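You operate a simulated robot arm through the tools that you are given. There is no shell and no other tool. Be economical: measure what you need, move in short steps, check, and stop when the job is done.

You are at the controls of a simulated robot arm. One attempt, no reset.

TASK
Put the steel plate marked "G275" from the top of the motor table on the thin square plate there and the steel plate that says "G527" on the large steel plate.

Only the result counts: the job must be done as asked and must still hold three seconds after the hand-in. Knocking over, shifting, dropping, spilling or breaking anything else fails it.

THE ROBOT
A 7-joint arm with a two-finger parallel gripper, fixed in place. Base frame: the origin is at the foot of the arm, x ahead of it, y to its left, z up; the work surface is at about z = 0. Units: mm, rad, N and s.
With the tool pointing down near the work surface it reaches from about 240 to 620 mm from the base axis. Its first joint turns from -1.152 to 1.152 rad. Payload 2.6 kg.
Tool frame: the origin (TCP) lies between the finger pads and is the grasp point; the fingertips stand 30 mm ahead of it; z points along the fingers, y is the line along which they close. Largest opening 94 mm; finger width 28, thickness 10; the body of the gripper, 50 by 96 mm, starts 55 mm behind the TCP.
Orientation is that of the tool frame in the base frame, as [roll, pitch, yaw] about the fixed x, y, z axes, in that order (R = Rz(yaw) Ry(pitch) Rx(roll)). With the fingers straight down and closing along the base's y, the tool's x points along the base's -x, its y along +y and its z along -z.

THE INTERFACE
- The arm moves only by the tool nudge_tool. Its argument "increments" is a list of rows, each a list of 7 numbers: the shift along the tool's x, y, z in mm, then the turn, a rotation vector about the tool's x, y, z in degrees, then the opening, from 0 (shut) to 1 (fully open). In form: [[dx, dy, dz, wx, wy, wz, hand], ...]. A call has 1 to 20 rows; each row is the pose to reach, as a shift and turn from the pose commanded when the call began, along the tool's axes at that moment. A row lasts 0.2 s, in which the tool goes at most 50 mm and 0.15 rad; a call with a longer step from one row to the next is refused whole, and so is a gripper value outside its range. Where a pose cannot be reached the arm comes as near as it can. A force on the tool above 40 N (or 10 N above the force at the start of the call, whichever is more), or a blocked arm, ends the call early, and 0.2 s more pass. Each finger travels about 72 mm/s and halts on what it meets, pressing with about 43 N; the grip force reading is that of the motor and also rises with nothing between the fingers. The clock runs only during rows and for 0.2 s after the last one: add rows that repeat a pose to give the fingers time. It gives the time, the measured TCP pose, the force on the tool (base axes), the opening and the grip force at its end, in the units of the frame above (readings bear some noise).
- Cameras (640 x 400 px; columns grow to the right, rows downward): "scene" is fixed at [28, 425.8, 568]; the picture's right is [-0.84, -0.55, 0.00], its down [-0.30, 0.45, -0.84] and it looks along [0.46, -0.70, -0.54] (base axes); focal length 364 px, centre (320, 200). "wrist" rides on the gripper at [76, 14, -102] in the tool frame; the picture's right is [-0.18, 0.98, 0.00], its down [-0.75, -0.14, -0.64] and it looks along [-0.63, -0.12, 0.77] (tool axes); focal length 243 px, centre (320, 200). There is no depth. A picture from a camera that has moved, and an enlarged one, comes with that camera's place and axes in the base frame and with its lens.
- grab_frame(camera): a new picture of that camera. No time passes.
- zoom(camera, box): a new picture of the part [left, top, right, bottom] of that camera's present view, enlarged. No time passes.
- close_job(): hands the job in; it is judged then, once.

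Work in short steps. Places have to be worked out from the pictures, the camera data and where the tool is seen: move nearer, look again, correct. Check each grasp and each placing, and mend what went wrong. You have 90 turns and 46 pictures in all, those below and enlarged ones among them. Open the gripper and draw the arm clear of the work before you hand the job in, unless the task says otherwise; then end with one line.

The tools are called after "Request:" as name(argument=value, ...) on one line, values as JSON. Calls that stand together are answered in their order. nudge_tool: Moves the arm, as the interface text tells. Its arguments: {"type":"object","properties":{"increments":{"type":"array","items":{"type":"array","items":{"type":"number"}}}},"required":["increments"]} The other tools are called the same way: grab_frame (camera) takes a picture; zoom (camera, box) takes an enlarged picture of a part of a camera's view; close_job () hands the job in.

At the start:

```text
time: 0.0
tool_pos: [345.0, -161.1, 228.4]
tcp_rot: [3.141, 0.0, 3.14]
ft_force: [-0.2, -0.5, 0.3]
gripper_width: 94.1
grasp_force: 0.2
```

scene: 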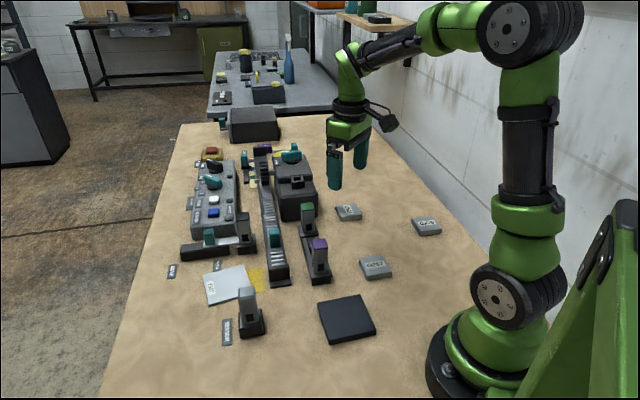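
wrist: 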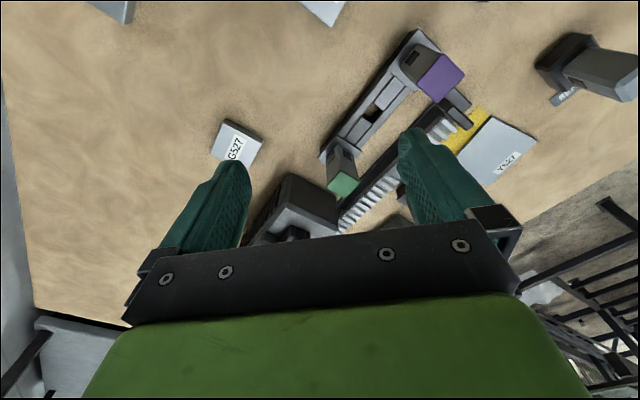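

I'll zoom in on the plates in the scene to read the labels.

Request:
zoom(camera="scene", box=[300, 180, 460, 290])

Request:
zoom(camera="scene", box=[160, 240, 390, 350])

Request:
zoom(camera="scene", box=[170, 90, 350, 280])

```text
3.64 times, centred on (380, 235) of scene
camera zoom: at [28.0, 425.8, 568.0], right [-0.84, -0.55, 0.0], down [-0.3, 0.45, -0.84], along [0.46, -0.7, -0.54], focal length 1323 px, centre (102, 73)
```

zoom: 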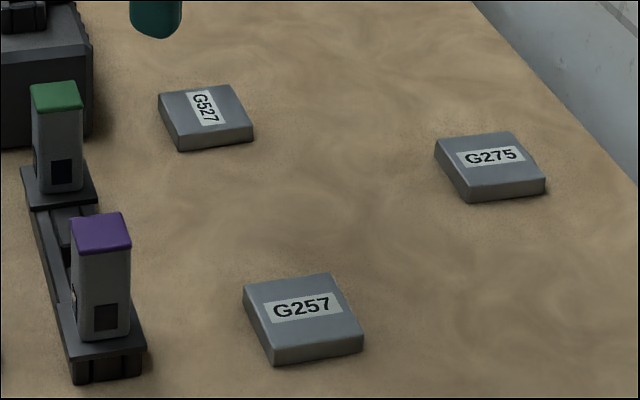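

```text
2.78 times, centred on (275, 295) of scene
camera zoom: at [28.0, 425.8, 568.0], right [-0.84, -0.55, 0.0], down [-0.3, 0.45, -0.84], along [0.46, -0.7, -0.54], focal length 1013 px, centre (445, -64)
```

zoom: 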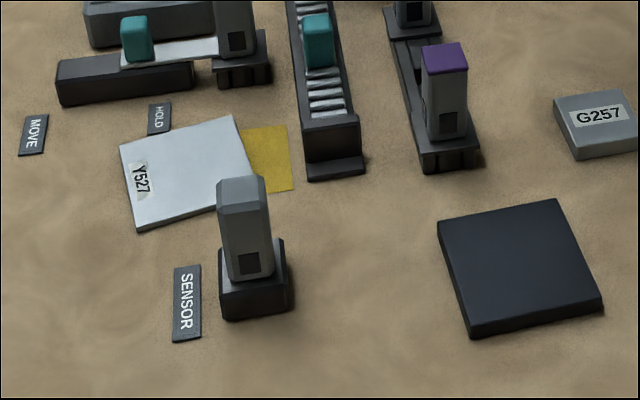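

```text
2.11 times, centred on (260, 185) of scene
camera zoom: at [28.0, 425.8, 568.0], right [-0.84, -0.55, 0.0], down [-0.3, 0.45, -0.84], along [0.46, -0.7, -0.54], focal length 766 px, centre (446, 232)
```

zoom: 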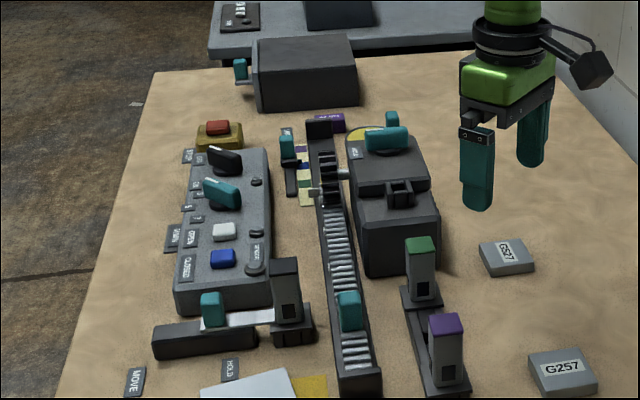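

G275, G257 and G527 lie on the bench. Both candidate targets are about 90 mm square: a thin light plate (Y527, about 4 mm) and a thicker dark one. I judge G527 to be near (409,-294), turned about 45°, and G275 near (209,-351). I'll move above G527 and look.

Request:
nudge_tool(increments=[[-16, -33, 12, 0, 0, 0, 1], [-32, -67, 24, 0, 0, 0, 1], [-48, -100, 36, 0, 0, 0, 1], [-64, -133, 48, 0, 0, 0, 1], [-64, -133, 48, 0, 0, 0, 1]])

Request:
grab_frame(camera="wrist")

```text
time: 1.2
tool_pos: [408.7, -297.4, 179.5]
tcp_rot: [-3.141, 0.0, 3.14]
ft_force: [0.4, 0.9, 0.1]
gripper_width: 94.1
grasp_force: 0.2
```

```text
40 pictures are left
camera wrist: at [333.0, -282.3, 282.8], right [0.18, 0.98, 0.0], down [0.75, -0.14, 0.64], along [0.63, -0.12, -0.77], focal length 243 px, centre (320, 200)
```

wrist: 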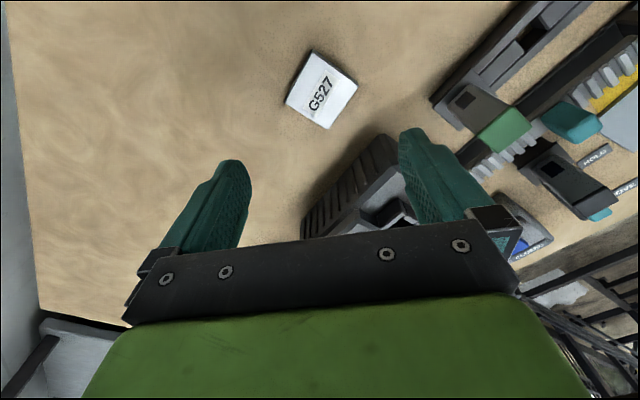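

G527 is confirmed at about (410,-296), roughly 55 mm across, with edges near 47°. The motor corner is far enough away. I'll turn the tool 43° and drop partway to check the alignment.

Request:
nudge_tool(increments=[[-1, 1, 14, 0, 0, 7.2, 1], [-1, 1, 28, 0, 0, 14.4, 1], [-1, 1, 42, 0, 0, 21.6, 1], [-1, 1, 56, 0, 0, 28.8, 1], [-1, 1, 70, 0, 0, 36, 1], [-1, 1, 85, 0, 0, 43, 1], [-1, 1, 85, 0, 0, 43, 1]])

Request:
grab_frame(camera="wrist")

Request:
grab_frame(camera="scene")

```text
time: 2.8
tool_pos: [408.6, -292.4, 94.5]
tcp_rot: [-3.141, -0.001, 2.391]
ft_force: [0.7, 0.1, 0.0]
gripper_width: 93.9
grasp_force: 0.2
```

```text
39 pictures are left
camera wrist: at [362.5, -229.5, 198.4], right [0.81, 0.59, 0.0], down [0.45, -0.62, 0.64], along [0.38, -0.52, -0.77], focal length 243 px, centre (320, 200)
```

wrist: 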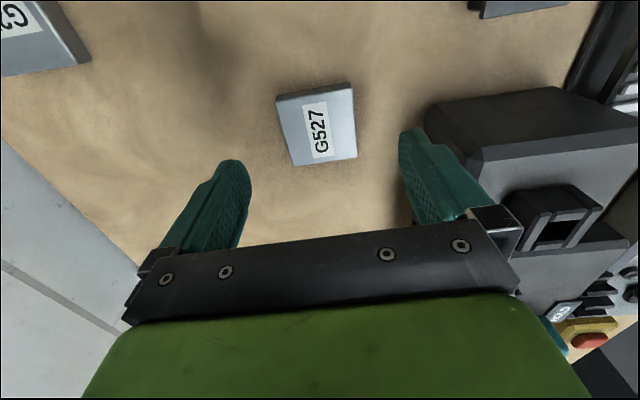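

```text
38 pictures are left
```

scene: 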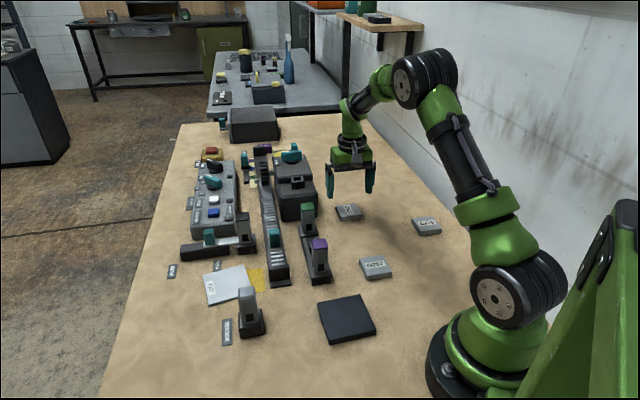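

The plate reads as centred at (410.5,-296.3) with 45° edges. I'll correct by a few mm and 2°, then descend to a TCP height of about 33.

Request:
nudge_tool(increments=[[-4, -1.5, 20, 0, 0, 2, 1], [-4, -1.5, 40, 0, 0, 2, 1], [-4, -1.5, 52, 0, 0, 2, 1], [-4, -1.5, 61, 0, 0, 2, 1], [-4, -1.5, 61, 0, 0, 2, 1]])

Request:
grab_frame(camera="wrist")

Request:
zoom(camera="scene", box=[290, 150, 410, 240])

```text
time: 4.0
tool_pos: [409.0, -298.9, 33.1]
tcp_rot: [3.141, 0.001, 2.355]
ft_force: [-0.1, 0.1, 0.9]
gripper_width: 94.1
grasp_force: 0.1
```

```text
37 pictures are left
camera wrist: at [366.4, -233.4, 136.8], right [0.82, 0.57, 0.0], down [0.43, -0.63, 0.64], along [0.36, -0.53, -0.77], focal length 243 px, centre (320, 200)
```

wrist: 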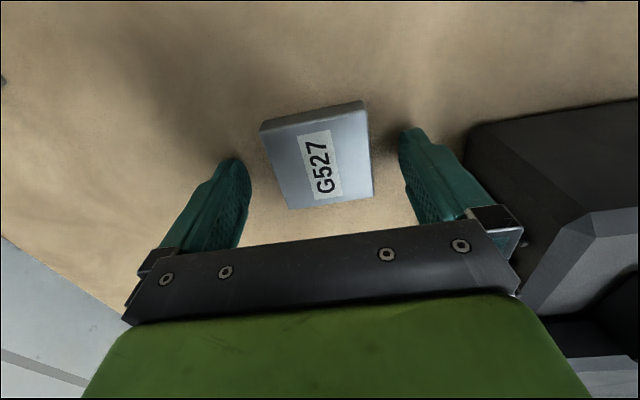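

```text
4.44 times, centred on (350, 195) of scene
camera zoom: at [28.0, 425.8, 568.0], right [-0.84, -0.55, 0.0], down [-0.3, 0.45, -0.84], along [0.46, -0.7, -0.54], focal length 1617 px, centre (187, 222)
```

zoom: 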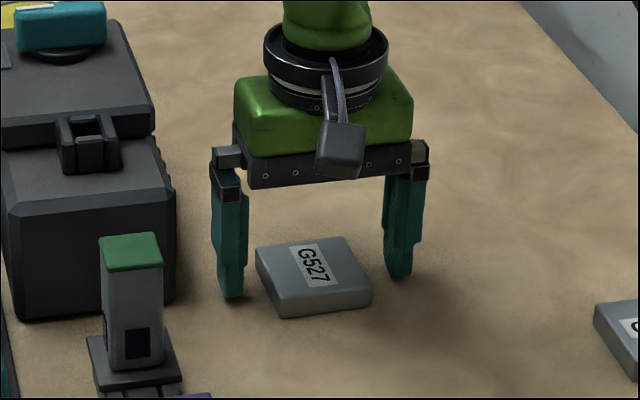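

The fingers straddle G527, and the plate sits about 4 mm toward tool +x. I'll shift to match and close.

Request:
nudge_tool(increments=[[4, 1, 0, 0, 0, 0, 1], [4, 1, 0, 0, 0, 0, 0.7], [4, 1, 0, 0, 0, 0, 0.45], [4, 1, 0, 0, 0, 0, 0.3], [4, 1, 0, 0, 0, 0, 0.3]])

```text
time: 5.2
tool_pos: [408.0, -293.5, 33.4]
tcp_rot: [-3.142, 0.0, 2.356]
ft_force: [-1.1, -0.4, 0.6]
gripper_width: 57.8
grasp_force: 43.2
```

The grip holds at 57.8 mm. I'll lift straight up.

Request:
nudge_tool(increments=[[0, 0, -15, 0, 0, 0, 0.3], [0, 0, -50, 0, 0, 0, 0.3], [0, 0, -90, 0, 0, 0, 0.3], [0, 0, -130, 0, 0, 0, 0.3], [0, 0, -165, 0, 0, 0, 0.3], [0, 0, -165, 0, 0, 0, 0.3]])

Request:
grab_frame(camera="wrist")

```text
time: 6.6
tool_pos: [410.2, -292.8, 196.5]
tcp_rot: [-3.141, 0.001, 2.358]
ft_force: [-0.1, -0.3, -3.2]
gripper_width: 57.5
grasp_force: 42.4
```

```text
35 pictures are left
camera wrist: at [366.5, -228.2, 301.1], right [0.82, 0.57, 0.0], down [0.43, -0.63, 0.64], along [0.36, -0.53, -0.77], focal length 243 px, centre (320, 200)
```

wrist: 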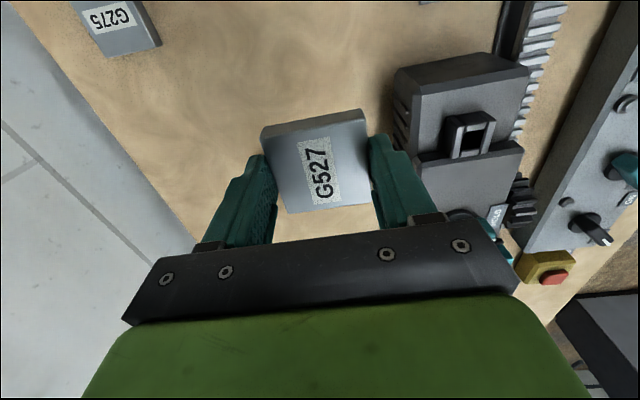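

G527 is held and weighs about 3 N. I'll carry it at height to above the dark plate, near (237,17).

Request:
nudge_tool(increments=[[38, 11, 0, 0, 0, 0, 0.3], [76, 22, 0, 0, 0, 0, 0.3], [114, 33, 0, 0, 0, 0, 0.3], [152, 43, 0, 0, 0, 0, 0.3], [190, 54, 0, 0, 0, 0, 0.3], [228, 65, 0, 0, 0, 0, 0.3], [266, 76, 0, 0, 0, 0, 0.3], [304, 86, 0, 0, 0, 0, 0.3], [340, 97, 0, 0, 0, 0, 0.3], [340, 97, 0, 0, 0, 0, 0.3]])

Request:
grab_frame(camera="wrist")

Request:
grab_frame(camera="scene")

```text
time: 8.8
tool_pos: [237.2, 17.2, 197.2]
tcp_rot: [3.14, 0.0, 2.358]
ft_force: [0.3, -0.1, -3.7]
gripper_width: 57.6
grasp_force: 43.1
```

```text
34 pictures are left
camera wrist: at [193.0, 82.8, 299.8], right [0.82, 0.57, 0.0], down [0.43, -0.63, 0.64], along [0.36, -0.53, -0.77], focal length 243 px, centre (320, 200)
```

wrist: 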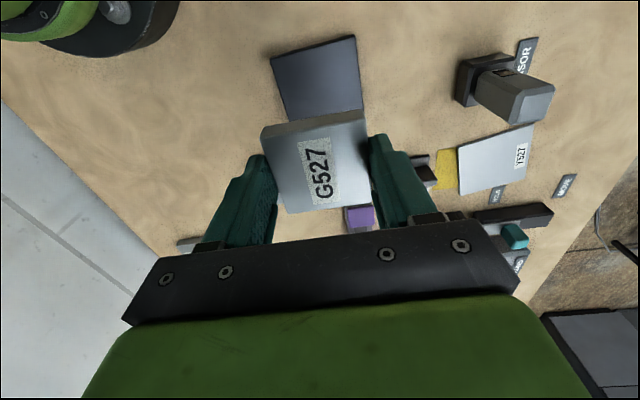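

```text
33 pictures are left
```

scene: 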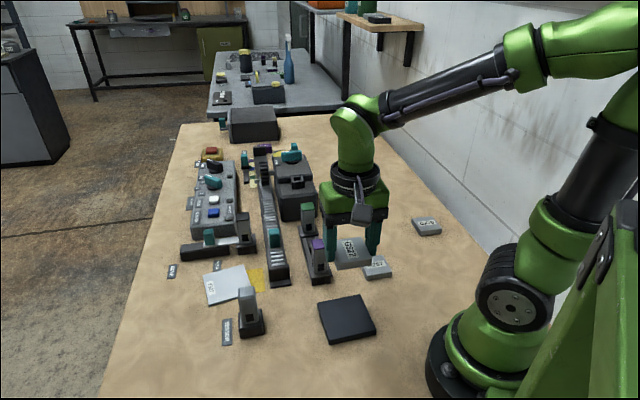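

The hover is centred over the dark plate. Before committing, I'll compare the two candidate plates up close for thickness and material.

Request:
zoom(camera="scene", box=[195, 250, 275, 310])

Request:
zoom(camera="scene", box=[305, 285, 385, 350])

```text
6.67 times, centred on (235, 280) of scene
camera zoom: at [28.0, 425.8, 567.9], right [-0.84, -0.55, 0.0], down [-0.3, 0.45, -0.84], along [0.46, -0.7, -0.54], focal length 2426 px, centre (887, -333)
```

zoom: 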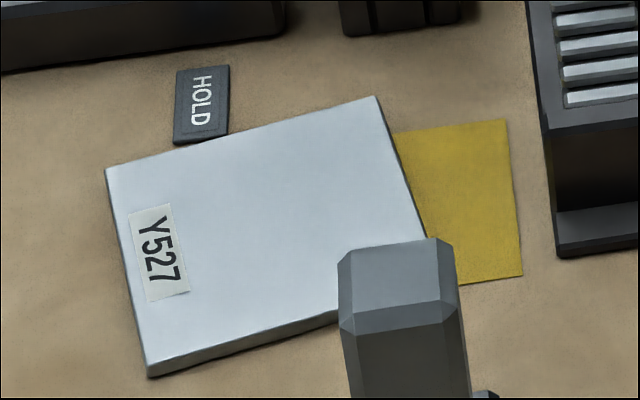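

```text
6.15 times, centred on (345, 318) of scene
camera zoom: at [28.0, 425.8, 567.9], right [-0.84, -0.55, 0.0], down [-0.3, 0.45, -0.84], along [0.46, -0.7, -0.54], focal length 2240 px, centre (166, -523)
```

zoom: 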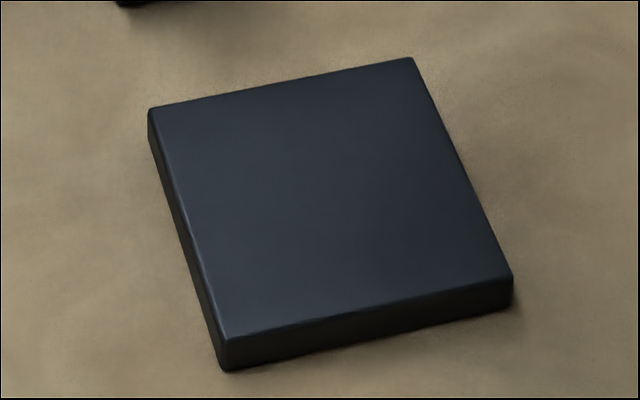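

Y527 is about 4.5 mm thick and the dark plate about 12.5 mm. So Y527 is the thin square plate, and the dark one is the large steel plate. I'll lower G527 onto the dark plate.

Request:
nudge_tool(increments=[[1, 0, 35, 0, 0, 0, 0.3], [1, 0, 70, 0, 0, 0, 0.3], [1, 0, 105, 0, 0, 0, 0.3], [1, 0, 130, 0, 0, 0, 0.3], [1, 0, 140, 0, 0, 0, 0.3], [1, 0, 140, 0, 0, 0, 0.3]])

Request:
zoom(camera="scene", box=[270, 230, 430, 350])

```text
time: 10.2
tool_pos: [237.2, 16.4, 57.9]
tcp_rot: [-3.141, 0.0, 2.356]
ft_force: [-0.3, -0.3, -4.4]
gripper_width: 57.8
grasp_force: 42.9
```

```text
3.33 times, centred on (350, 290) of scene
camera zoom: at [28.1, 425.8, 567.9], right [-0.84, -0.55, 0.0], down [-0.3, 0.45, -0.84], along [0.46, -0.7, -0.54], focal length 1213 px, centre (220, -100)
```

zoom: 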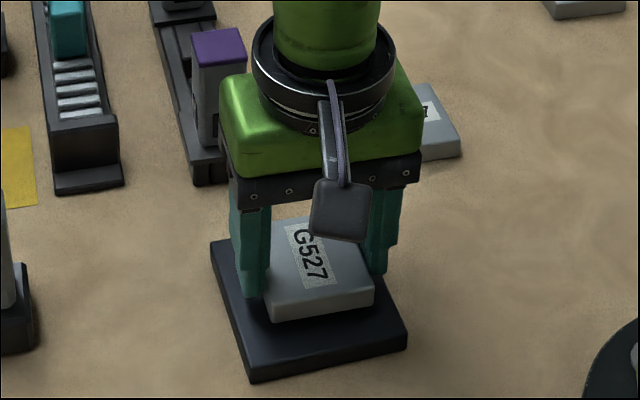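

It is well centred, with about 12 mm to go. I'll descend gently and watch the force.

Request:
nudge_tool(increments=[[0, 0, 4, 0, 0, 0, 0.3], [0, 0, 7, 0, 0, 0, 0.3], [0, 0, 9, 0, 0, 0, 0.3], [0, 0, 10, 0, 0, 0, 0.3], [0, 0, 10, 0, 0, 0, 0.3]])

```text
time: 11.4
tool_pos: [235.8, 16.6, 47.8]
tcp_rot: [3.141, -0.001, 2.357]
ft_force: [-5.9, -2.1, 23.5]
gripper_width: 57.7
grasp_force: 42.8
```

Contact, with 23 N upward. I'll ease up slightly, open and retreat.

Request:
nudge_tool(increments=[[0, 0, -0.7, 0, 0, 0, 0.3], [0, 0, -0.7, 0, 0, 0, 0.65], [0, 0, -0.7, 0, 0, 0, 0.8], [0, 0, -0.7, 0, 0, 0, 0.85], [0, 0, -20, 0, 0, 0, 0.85], [0, 0, -60, 0, 0, 0, 0.85], [0, 0, -105, 0, 0, 0, 0.9], [0, 0, -150, 0, 0, 0, 1], [0, 0, -150, 0, 0, 0, 1]])

Request:
grab_frame(camera="wrist")

Request:
zoom(camera="scene", box=[290, 240, 410, 350])

```text
time: 13.4
tool_pos: [235.6, 19.1, 199.8]
tcp_rot: [3.14, 0.001, 2.358]
ft_force: [0.7, 0.8, -0.1]
gripper_width: 93.7
grasp_force: 0.1
```

```text
29 pictures are left
camera wrist: at [192.3, 83.9, 302.8], right [0.82, 0.57, 0.0], down [0.43, -0.63, 0.64], along [0.36, -0.53, -0.77], focal length 243 px, centre (320, 200)
```

wrist: 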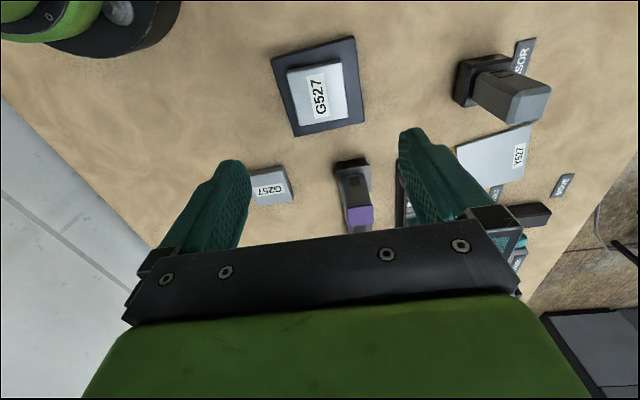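

```text
3.64 times, centred on (350, 295) of scene
camera zoom: at [28.0, 425.8, 568.0], right [-0.84, -0.55, 0.0], down [-0.3, 0.45, -0.84], along [0.46, -0.7, -0.54], focal length 1323 px, centre (211, -146)
```

zoom: 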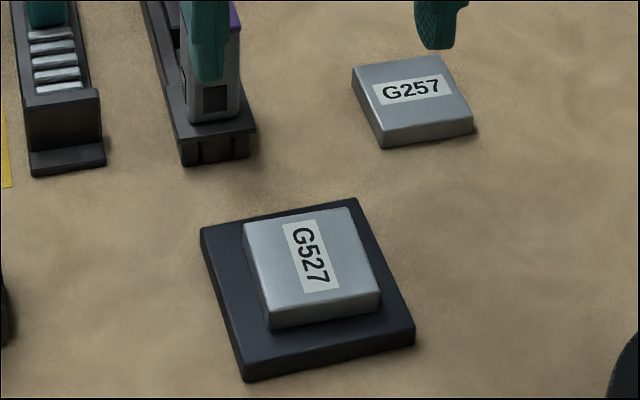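

G527 sits squarely on the dark plate. Next I'll go above G275, estimated at (209,-351) with edges near 44°.

Request:
nudge_tool(increments=[[-27, -31, 0, 0, 0, 0, 1], [-54, -62, 0, 0, 0, 0, 1], [-81, -93, 0, 0, 0, 0, 1], [-108, -125, 0, 0, 0, 0, 1], [-135, -156, 0, 0, 0, 0, 1], [-162, -187, 0, 0, 0, 0, 1], [-189, -218, 0, 0, 0, 0, 1], [-216, -249, 20, 0, 0, 0, 1], [-243, -280, 45, 0, 0, 0, 1], [-243, -280, 70, 0, 0, 0, 1], [-243, -280, 70, 0, 0, 0, 1]])

Request:
grab_frame(camera="wrist")

```text
time: 15.8
tool_pos: [212.2, -352.8, 126.8]
tcp_rot: [-3.141, 0.0, 2.359]
ft_force: [0.8, -0.4, -0.8]
gripper_width: 94.0
grasp_force: 0.2
```

```text
27 pictures are left
camera wrist: at [168.9, -287.8, 228.2], right [0.82, 0.57, 0.0], down [0.43, -0.63, 0.64], along [0.36, -0.53, -0.77], focal length 243 px, centre (320, 200)
```

wrist: 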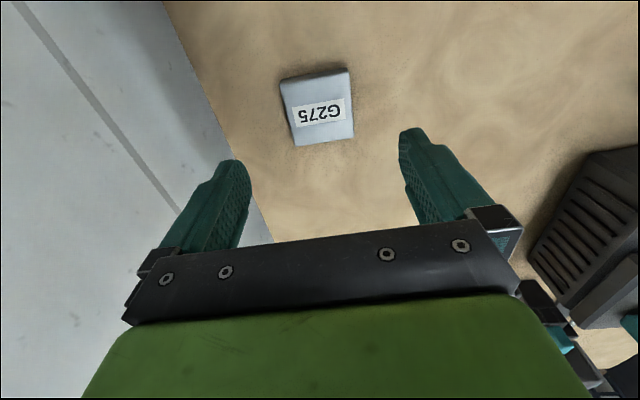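

G275 is centred at about (214,-353) at 45°, which is where the tool already is. The table edge is about 98 mm away on the -y side, so the fingers have clearance. I'll descend.

Request:
nudge_tool(increments=[[1, 0.5, 30, 0, 0, 0, 1], [1, 0.5, 60, 0, 0, 0, 1], [1, 0.5, 80, 0, 0, 0, 1], [1, 0.5, 93.5, 0, 0, 0, 1], [1, 0.5, 93.5, 0, 0, 0, 1]])

Request:
grab_frame(camera="wrist")

```text
time: 17.0
tool_pos: [210.1, -353.2, 34.0]
tcp_rot: [3.14, 0.0, 2.356]
ft_force: [1.0, -0.4, 0.7]
gripper_width: 94.1
grasp_force: 0.1
```

```text
26 pictures are left
camera wrist: at [167.5, -287.5, 136.8], right [0.82, 0.57, 0.0], down [0.43, -0.63, 0.64], along [0.36, -0.53, -0.77], focal length 243 px, centre (320, 200)
```

wrist: 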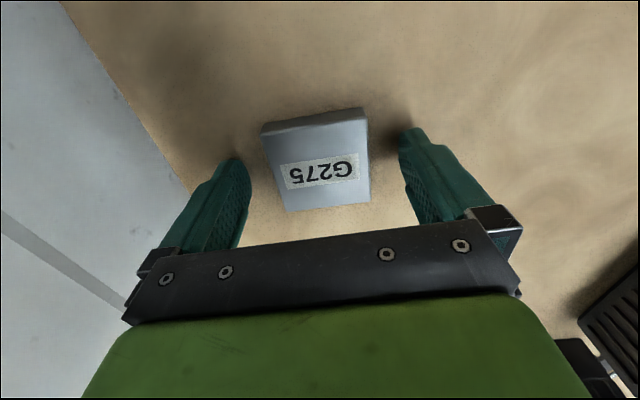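

The view matches the earlier good grasp, so I'll close.

Request:
nudge_tool(increments=[[0, 0, 0, 0, 0, 0, 0.7], [0, 0, 0, 0, 0, 0, 0.45], [0, 0, 0, 0, 0, 0, 0.3], [0, 0, 0, 0, 0, 0, 0.3], [0, 0, -15, 0, 0, 0, 0.3], [0, 0, -50, 0, 0, 0, 0.3], [0, 0, -90, 0, 0, 0, 0.3], [0, 0, -130, 0, 0, 0, 0.3], [0, 0, -175, 0, 0, 0, 0.3], [0, 0, -175, 0, 0, 0, 0.3]])

Request:
grab_frame(camera="wrist")

```text
time: 19.2
tool_pos: [211.2, -354.3, 210.7]
tcp_rot: [-3.141, 0.002, 2.357]
ft_force: [0.4, 0.1, -4.0]
gripper_width: 57.6
grasp_force: 43.1
```

```text
25 pictures are left
camera wrist: at [167.9, -289.8, 314.4], right [0.82, 0.57, 0.0], down [0.43, -0.63, 0.64], along [0.36, -0.53, -0.77], focal length 243 px, centre (320, 200)
```

wrist: 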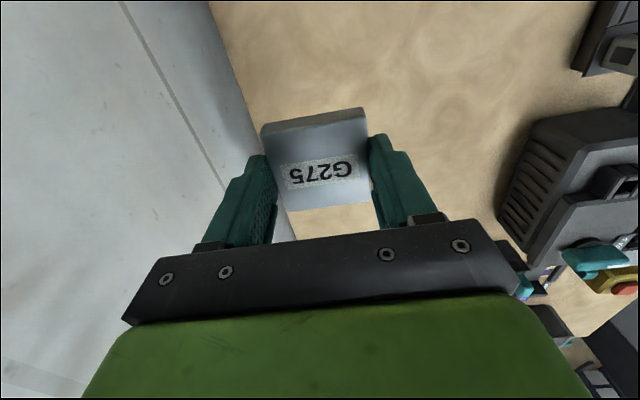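

G275 is held. I'll carry it at z≈210, above the posts, to over Y527 near (492,74). On the way I'll turn it 12° to match that plate's 57° edges.

Request:
nudge_tool(increments=[[8.7, 41.7, 0, 0, 0, -1, 0.3], [17.3, 83.5, 0, 0, 0, -2, 0.3], [26, 125, 0, 0, 0, -3, 0.3], [34.7, 167, 0, 0, 0, -4, 0.3], [43.3, 208.7, 0, 0, 0, -5, 0.3], [52, 250.5, 0, 0, 0, -6, 0.3], [60.7, 292, 0, 0, 0, -7, 0.3], [69.3, 334, 0, 0, 0, -8, 0.3], [78, 375.7, 0, 0, 0, -9, 0.3], [86.7, 417.5, 0, 0, 0, -10, 0.3], [95.3, 459, 0, 0, 0, -11, 0.3], [104, 501, 0, 0, 0, -12, 0.3], [104, 501, 0, 0, 0, -12, 0.3]])

Request:
grab_frame(camera="wrist")

Request:
grab_frame(camera="scene")

```text
time: 22.0
tool_pos: [490.0, 76.2, 206.0]
tcp_rot: [-3.141, -0.001, 2.564]
ft_force: [-0.2, 0.0, -3.5]
gripper_width: 57.7
grasp_force: 43.1
```

```text
24 pictures are left
camera wrist: at [434.1, 130.3, 309.6], right [0.69, 0.72, 0.0], down [0.56, -0.53, 0.64], along [0.46, -0.44, -0.77], focal length 243 px, centre (320, 200)
```

wrist: 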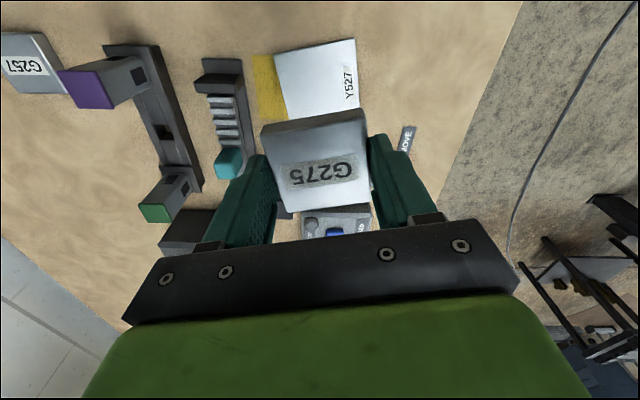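

```text
23 pictures are left
```

scene: 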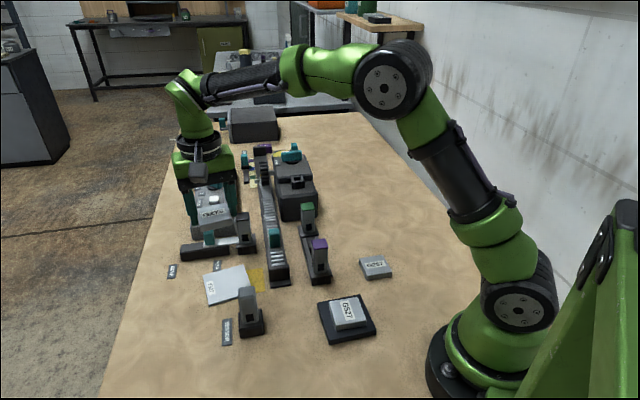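

Y527's centre works out at (493,73) with edges near 56°. I'll correct by about 4 mm and descend to 50.

Request:
nudge_tool(increments=[[-4, -1, 40, 0, 0, 0, 0.3], [-4, -1, 80, 0, 0, 0, 0.3], [-4, -1, 115, 0, 0, 0, 0.3], [-4, -1, 140, 0, 0, 0, 0.3], [-4, -1, 156, 0, 0, 0, 0.3], [-4, -1, 156, 0, 0, 0, 0.3]])

Request:
zoom(camera="scene", box=[150, 210, 310, 320])

Request:
grab_frame(camera="wrist")

```text
time: 23.4
tool_pos: [494.3, 71.8, 50.9]
tcp_rot: [3.141, 0.001, 2.565]
ft_force: [-0.2, 0.3, -4.5]
gripper_width: 57.6
grasp_force: 43.4
```

```text
3.64 times, centred on (230, 265) of scene
camera zoom: at [28.1, 425.8, 567.9], right [-0.84, -0.55, 0.0], down [-0.3, 0.45, -0.84], along [0.46, -0.7, -0.54], focal length 1323 px, centre (647, -36)
```

zoom: 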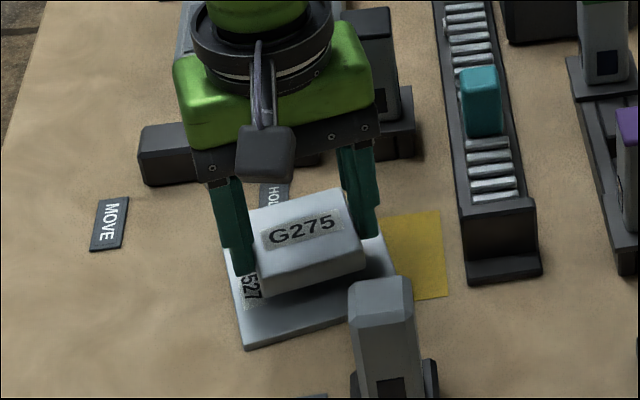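

```text
21 pictures are left
camera wrist: at [438.5, 126.3, 154.5], right [0.69, 0.72, 0.0], down [0.56, -0.53, 0.64], along [0.47, -0.44, -0.77], focal length 243 px, centre (320, 200)
```

wrist: 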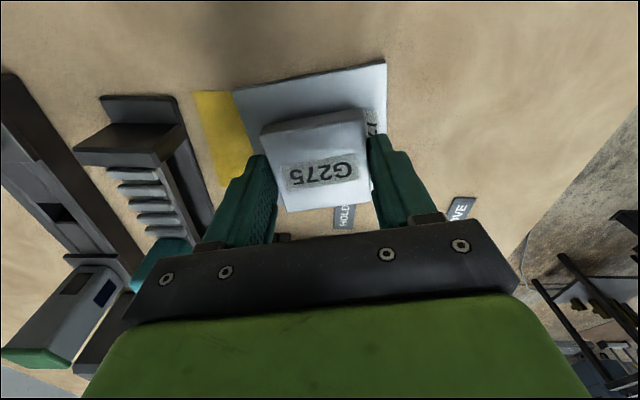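

It is aligned within about 3 mm and clear of neighbours. I'll nudge +2 mm along tool x and lower gently to contact at z≈38.5.

Request:
nudge_tool(increments=[[2, 0, 5, 0, 0, 0, 0.3], [2, 0, 9, 0, 0, 0, 0.3], [2, 0, 10.5, 0, 0, 0, 0.3], [2, 0, 11.5, 0, 0, 0, 0.3], [2, 0, 11.5, 0, 0, 0, 0.3]])

```text
time: 24.6
tool_pos: [492.1, 72.5, 39.3]
tcp_rot: [3.14, 0.0, 2.566]
ft_force: [-0.3, -1.3, -4.7]
gripper_width: 57.3
grasp_force: 43.3
```

No contact yet, so I'll go down in small steps.

Request:
nudge_tool(increments=[[0, 0, 0.7, 0, 0, 0, 0.3], [0, 0, 1.3, 0, 0, 0, 0.3], [0, 0, 1.3, 0, 0, 0, 0.3]])

```text
time: 25.4
tool_pos: [491.7, 72.9, 39.5]
tcp_rot: [-3.14, -0.001, 2.566]
ft_force: [-0.5, -0.1, -3.7]
gripper_width: 57.4
grasp_force: 42.4
```

Request:
nudge_tool(increments=[[0, 0, 0.7, 0, 0, 0, 0.3], [0, 0, 1.4, 0, 0, 0, 0.3], [0, 0, 1.4, 0, 0, 0, 0.3]])

```text
time: 26.2
tool_pos: [491.2, 73.4, 39.6]
tcp_rot: [3.14, 0.001, 2.564]
ft_force: [-2.5, 1.7, 8.4]
gripper_width: 57.5
grasp_force: 42.7
```

Contact: the force moved from about -4 to +8 N. I'll release with a modest opening and retreat straight up.

Request:
nudge_tool(increments=[[0, 0, 0, 0, 0, 0, 0.5], [0, 0, 0, 0, 0, 0, 0.7], [0, 0, -0.5, 0, 0, 0, 0.78], [0, 0, -0.5, 0, 0, 0, 0.78], [0, 0, -20, 0, 0, 0, 0.78], [0, 0, -60, 0, 0, 0, 0.78], [0, 0, -105, 0, 0, 0, 0.8], [0, 0, -150, 0, 0, 0, 0.9], [0, 0, -150, 0, 0, 0, 1]])

Request:
grab_frame(camera="wrist")

Request:
grab_frame(camera="scene")

Request:
zoom(camera="scene", box=[150, 210, 310, 320])

```text
time: 28.2
tool_pos: [494.8, 74.3, 187.7]
tcp_rot: [-3.141, -0.001, 2.567]
ft_force: [0.2, 0.3, -1.2]
gripper_width: 93.8
grasp_force: 0.1
```

```text
20 pictures are left
camera wrist: at [438.2, 129.3, 291.5], right [0.69, 0.72, 0.0], down [0.56, -0.53, 0.64], along [0.47, -0.44, -0.77], focal length 243 px, centre (320, 200)
```

wrist: 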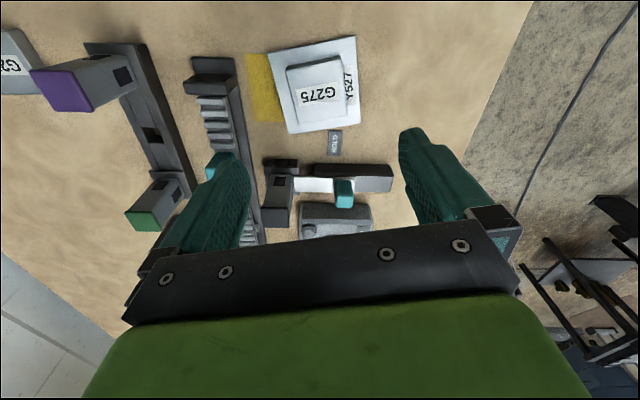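

```text
19 pictures are left
```

scene: 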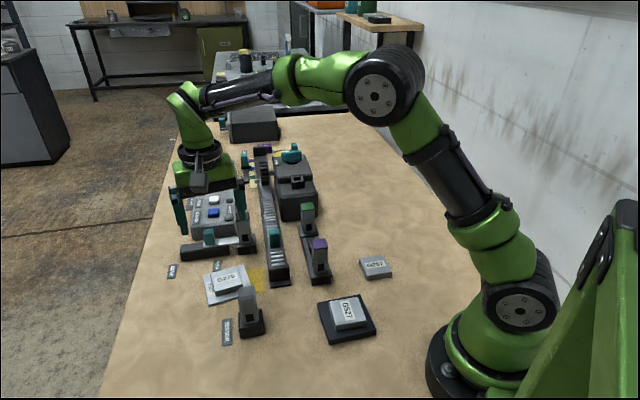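

```text
3.64 times, centred on (230, 265) of scene
camera zoom: at [28.0, 425.8, 568.0], right [-0.84, -0.55, 0.0], down [-0.3, 0.45, -0.84], along [0.46, -0.7, -0.54], focal length 1323 px, centre (647, -36)
```

zoom: 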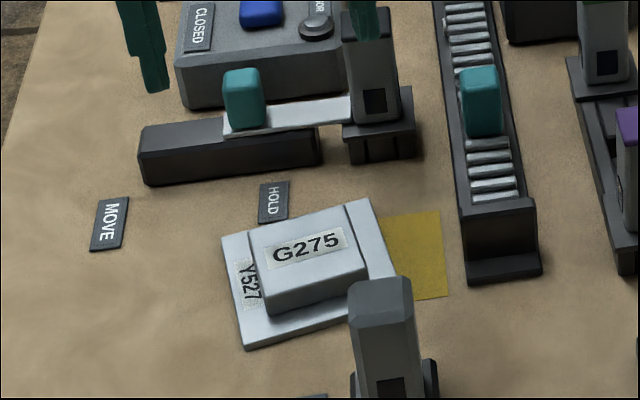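

Both plates rest squarely on their targets and nothing else has moved. The gripper is open and well above the work, so I'm handing in.

Request:
close_job()

```text
The job is handed in.
```

G275 is on the thin square plate (marked Y527), G527 is on the large dark plate, and the job is handed in; I told those two plates apart by thickness, about 4.5 mm against 12.5 mm.
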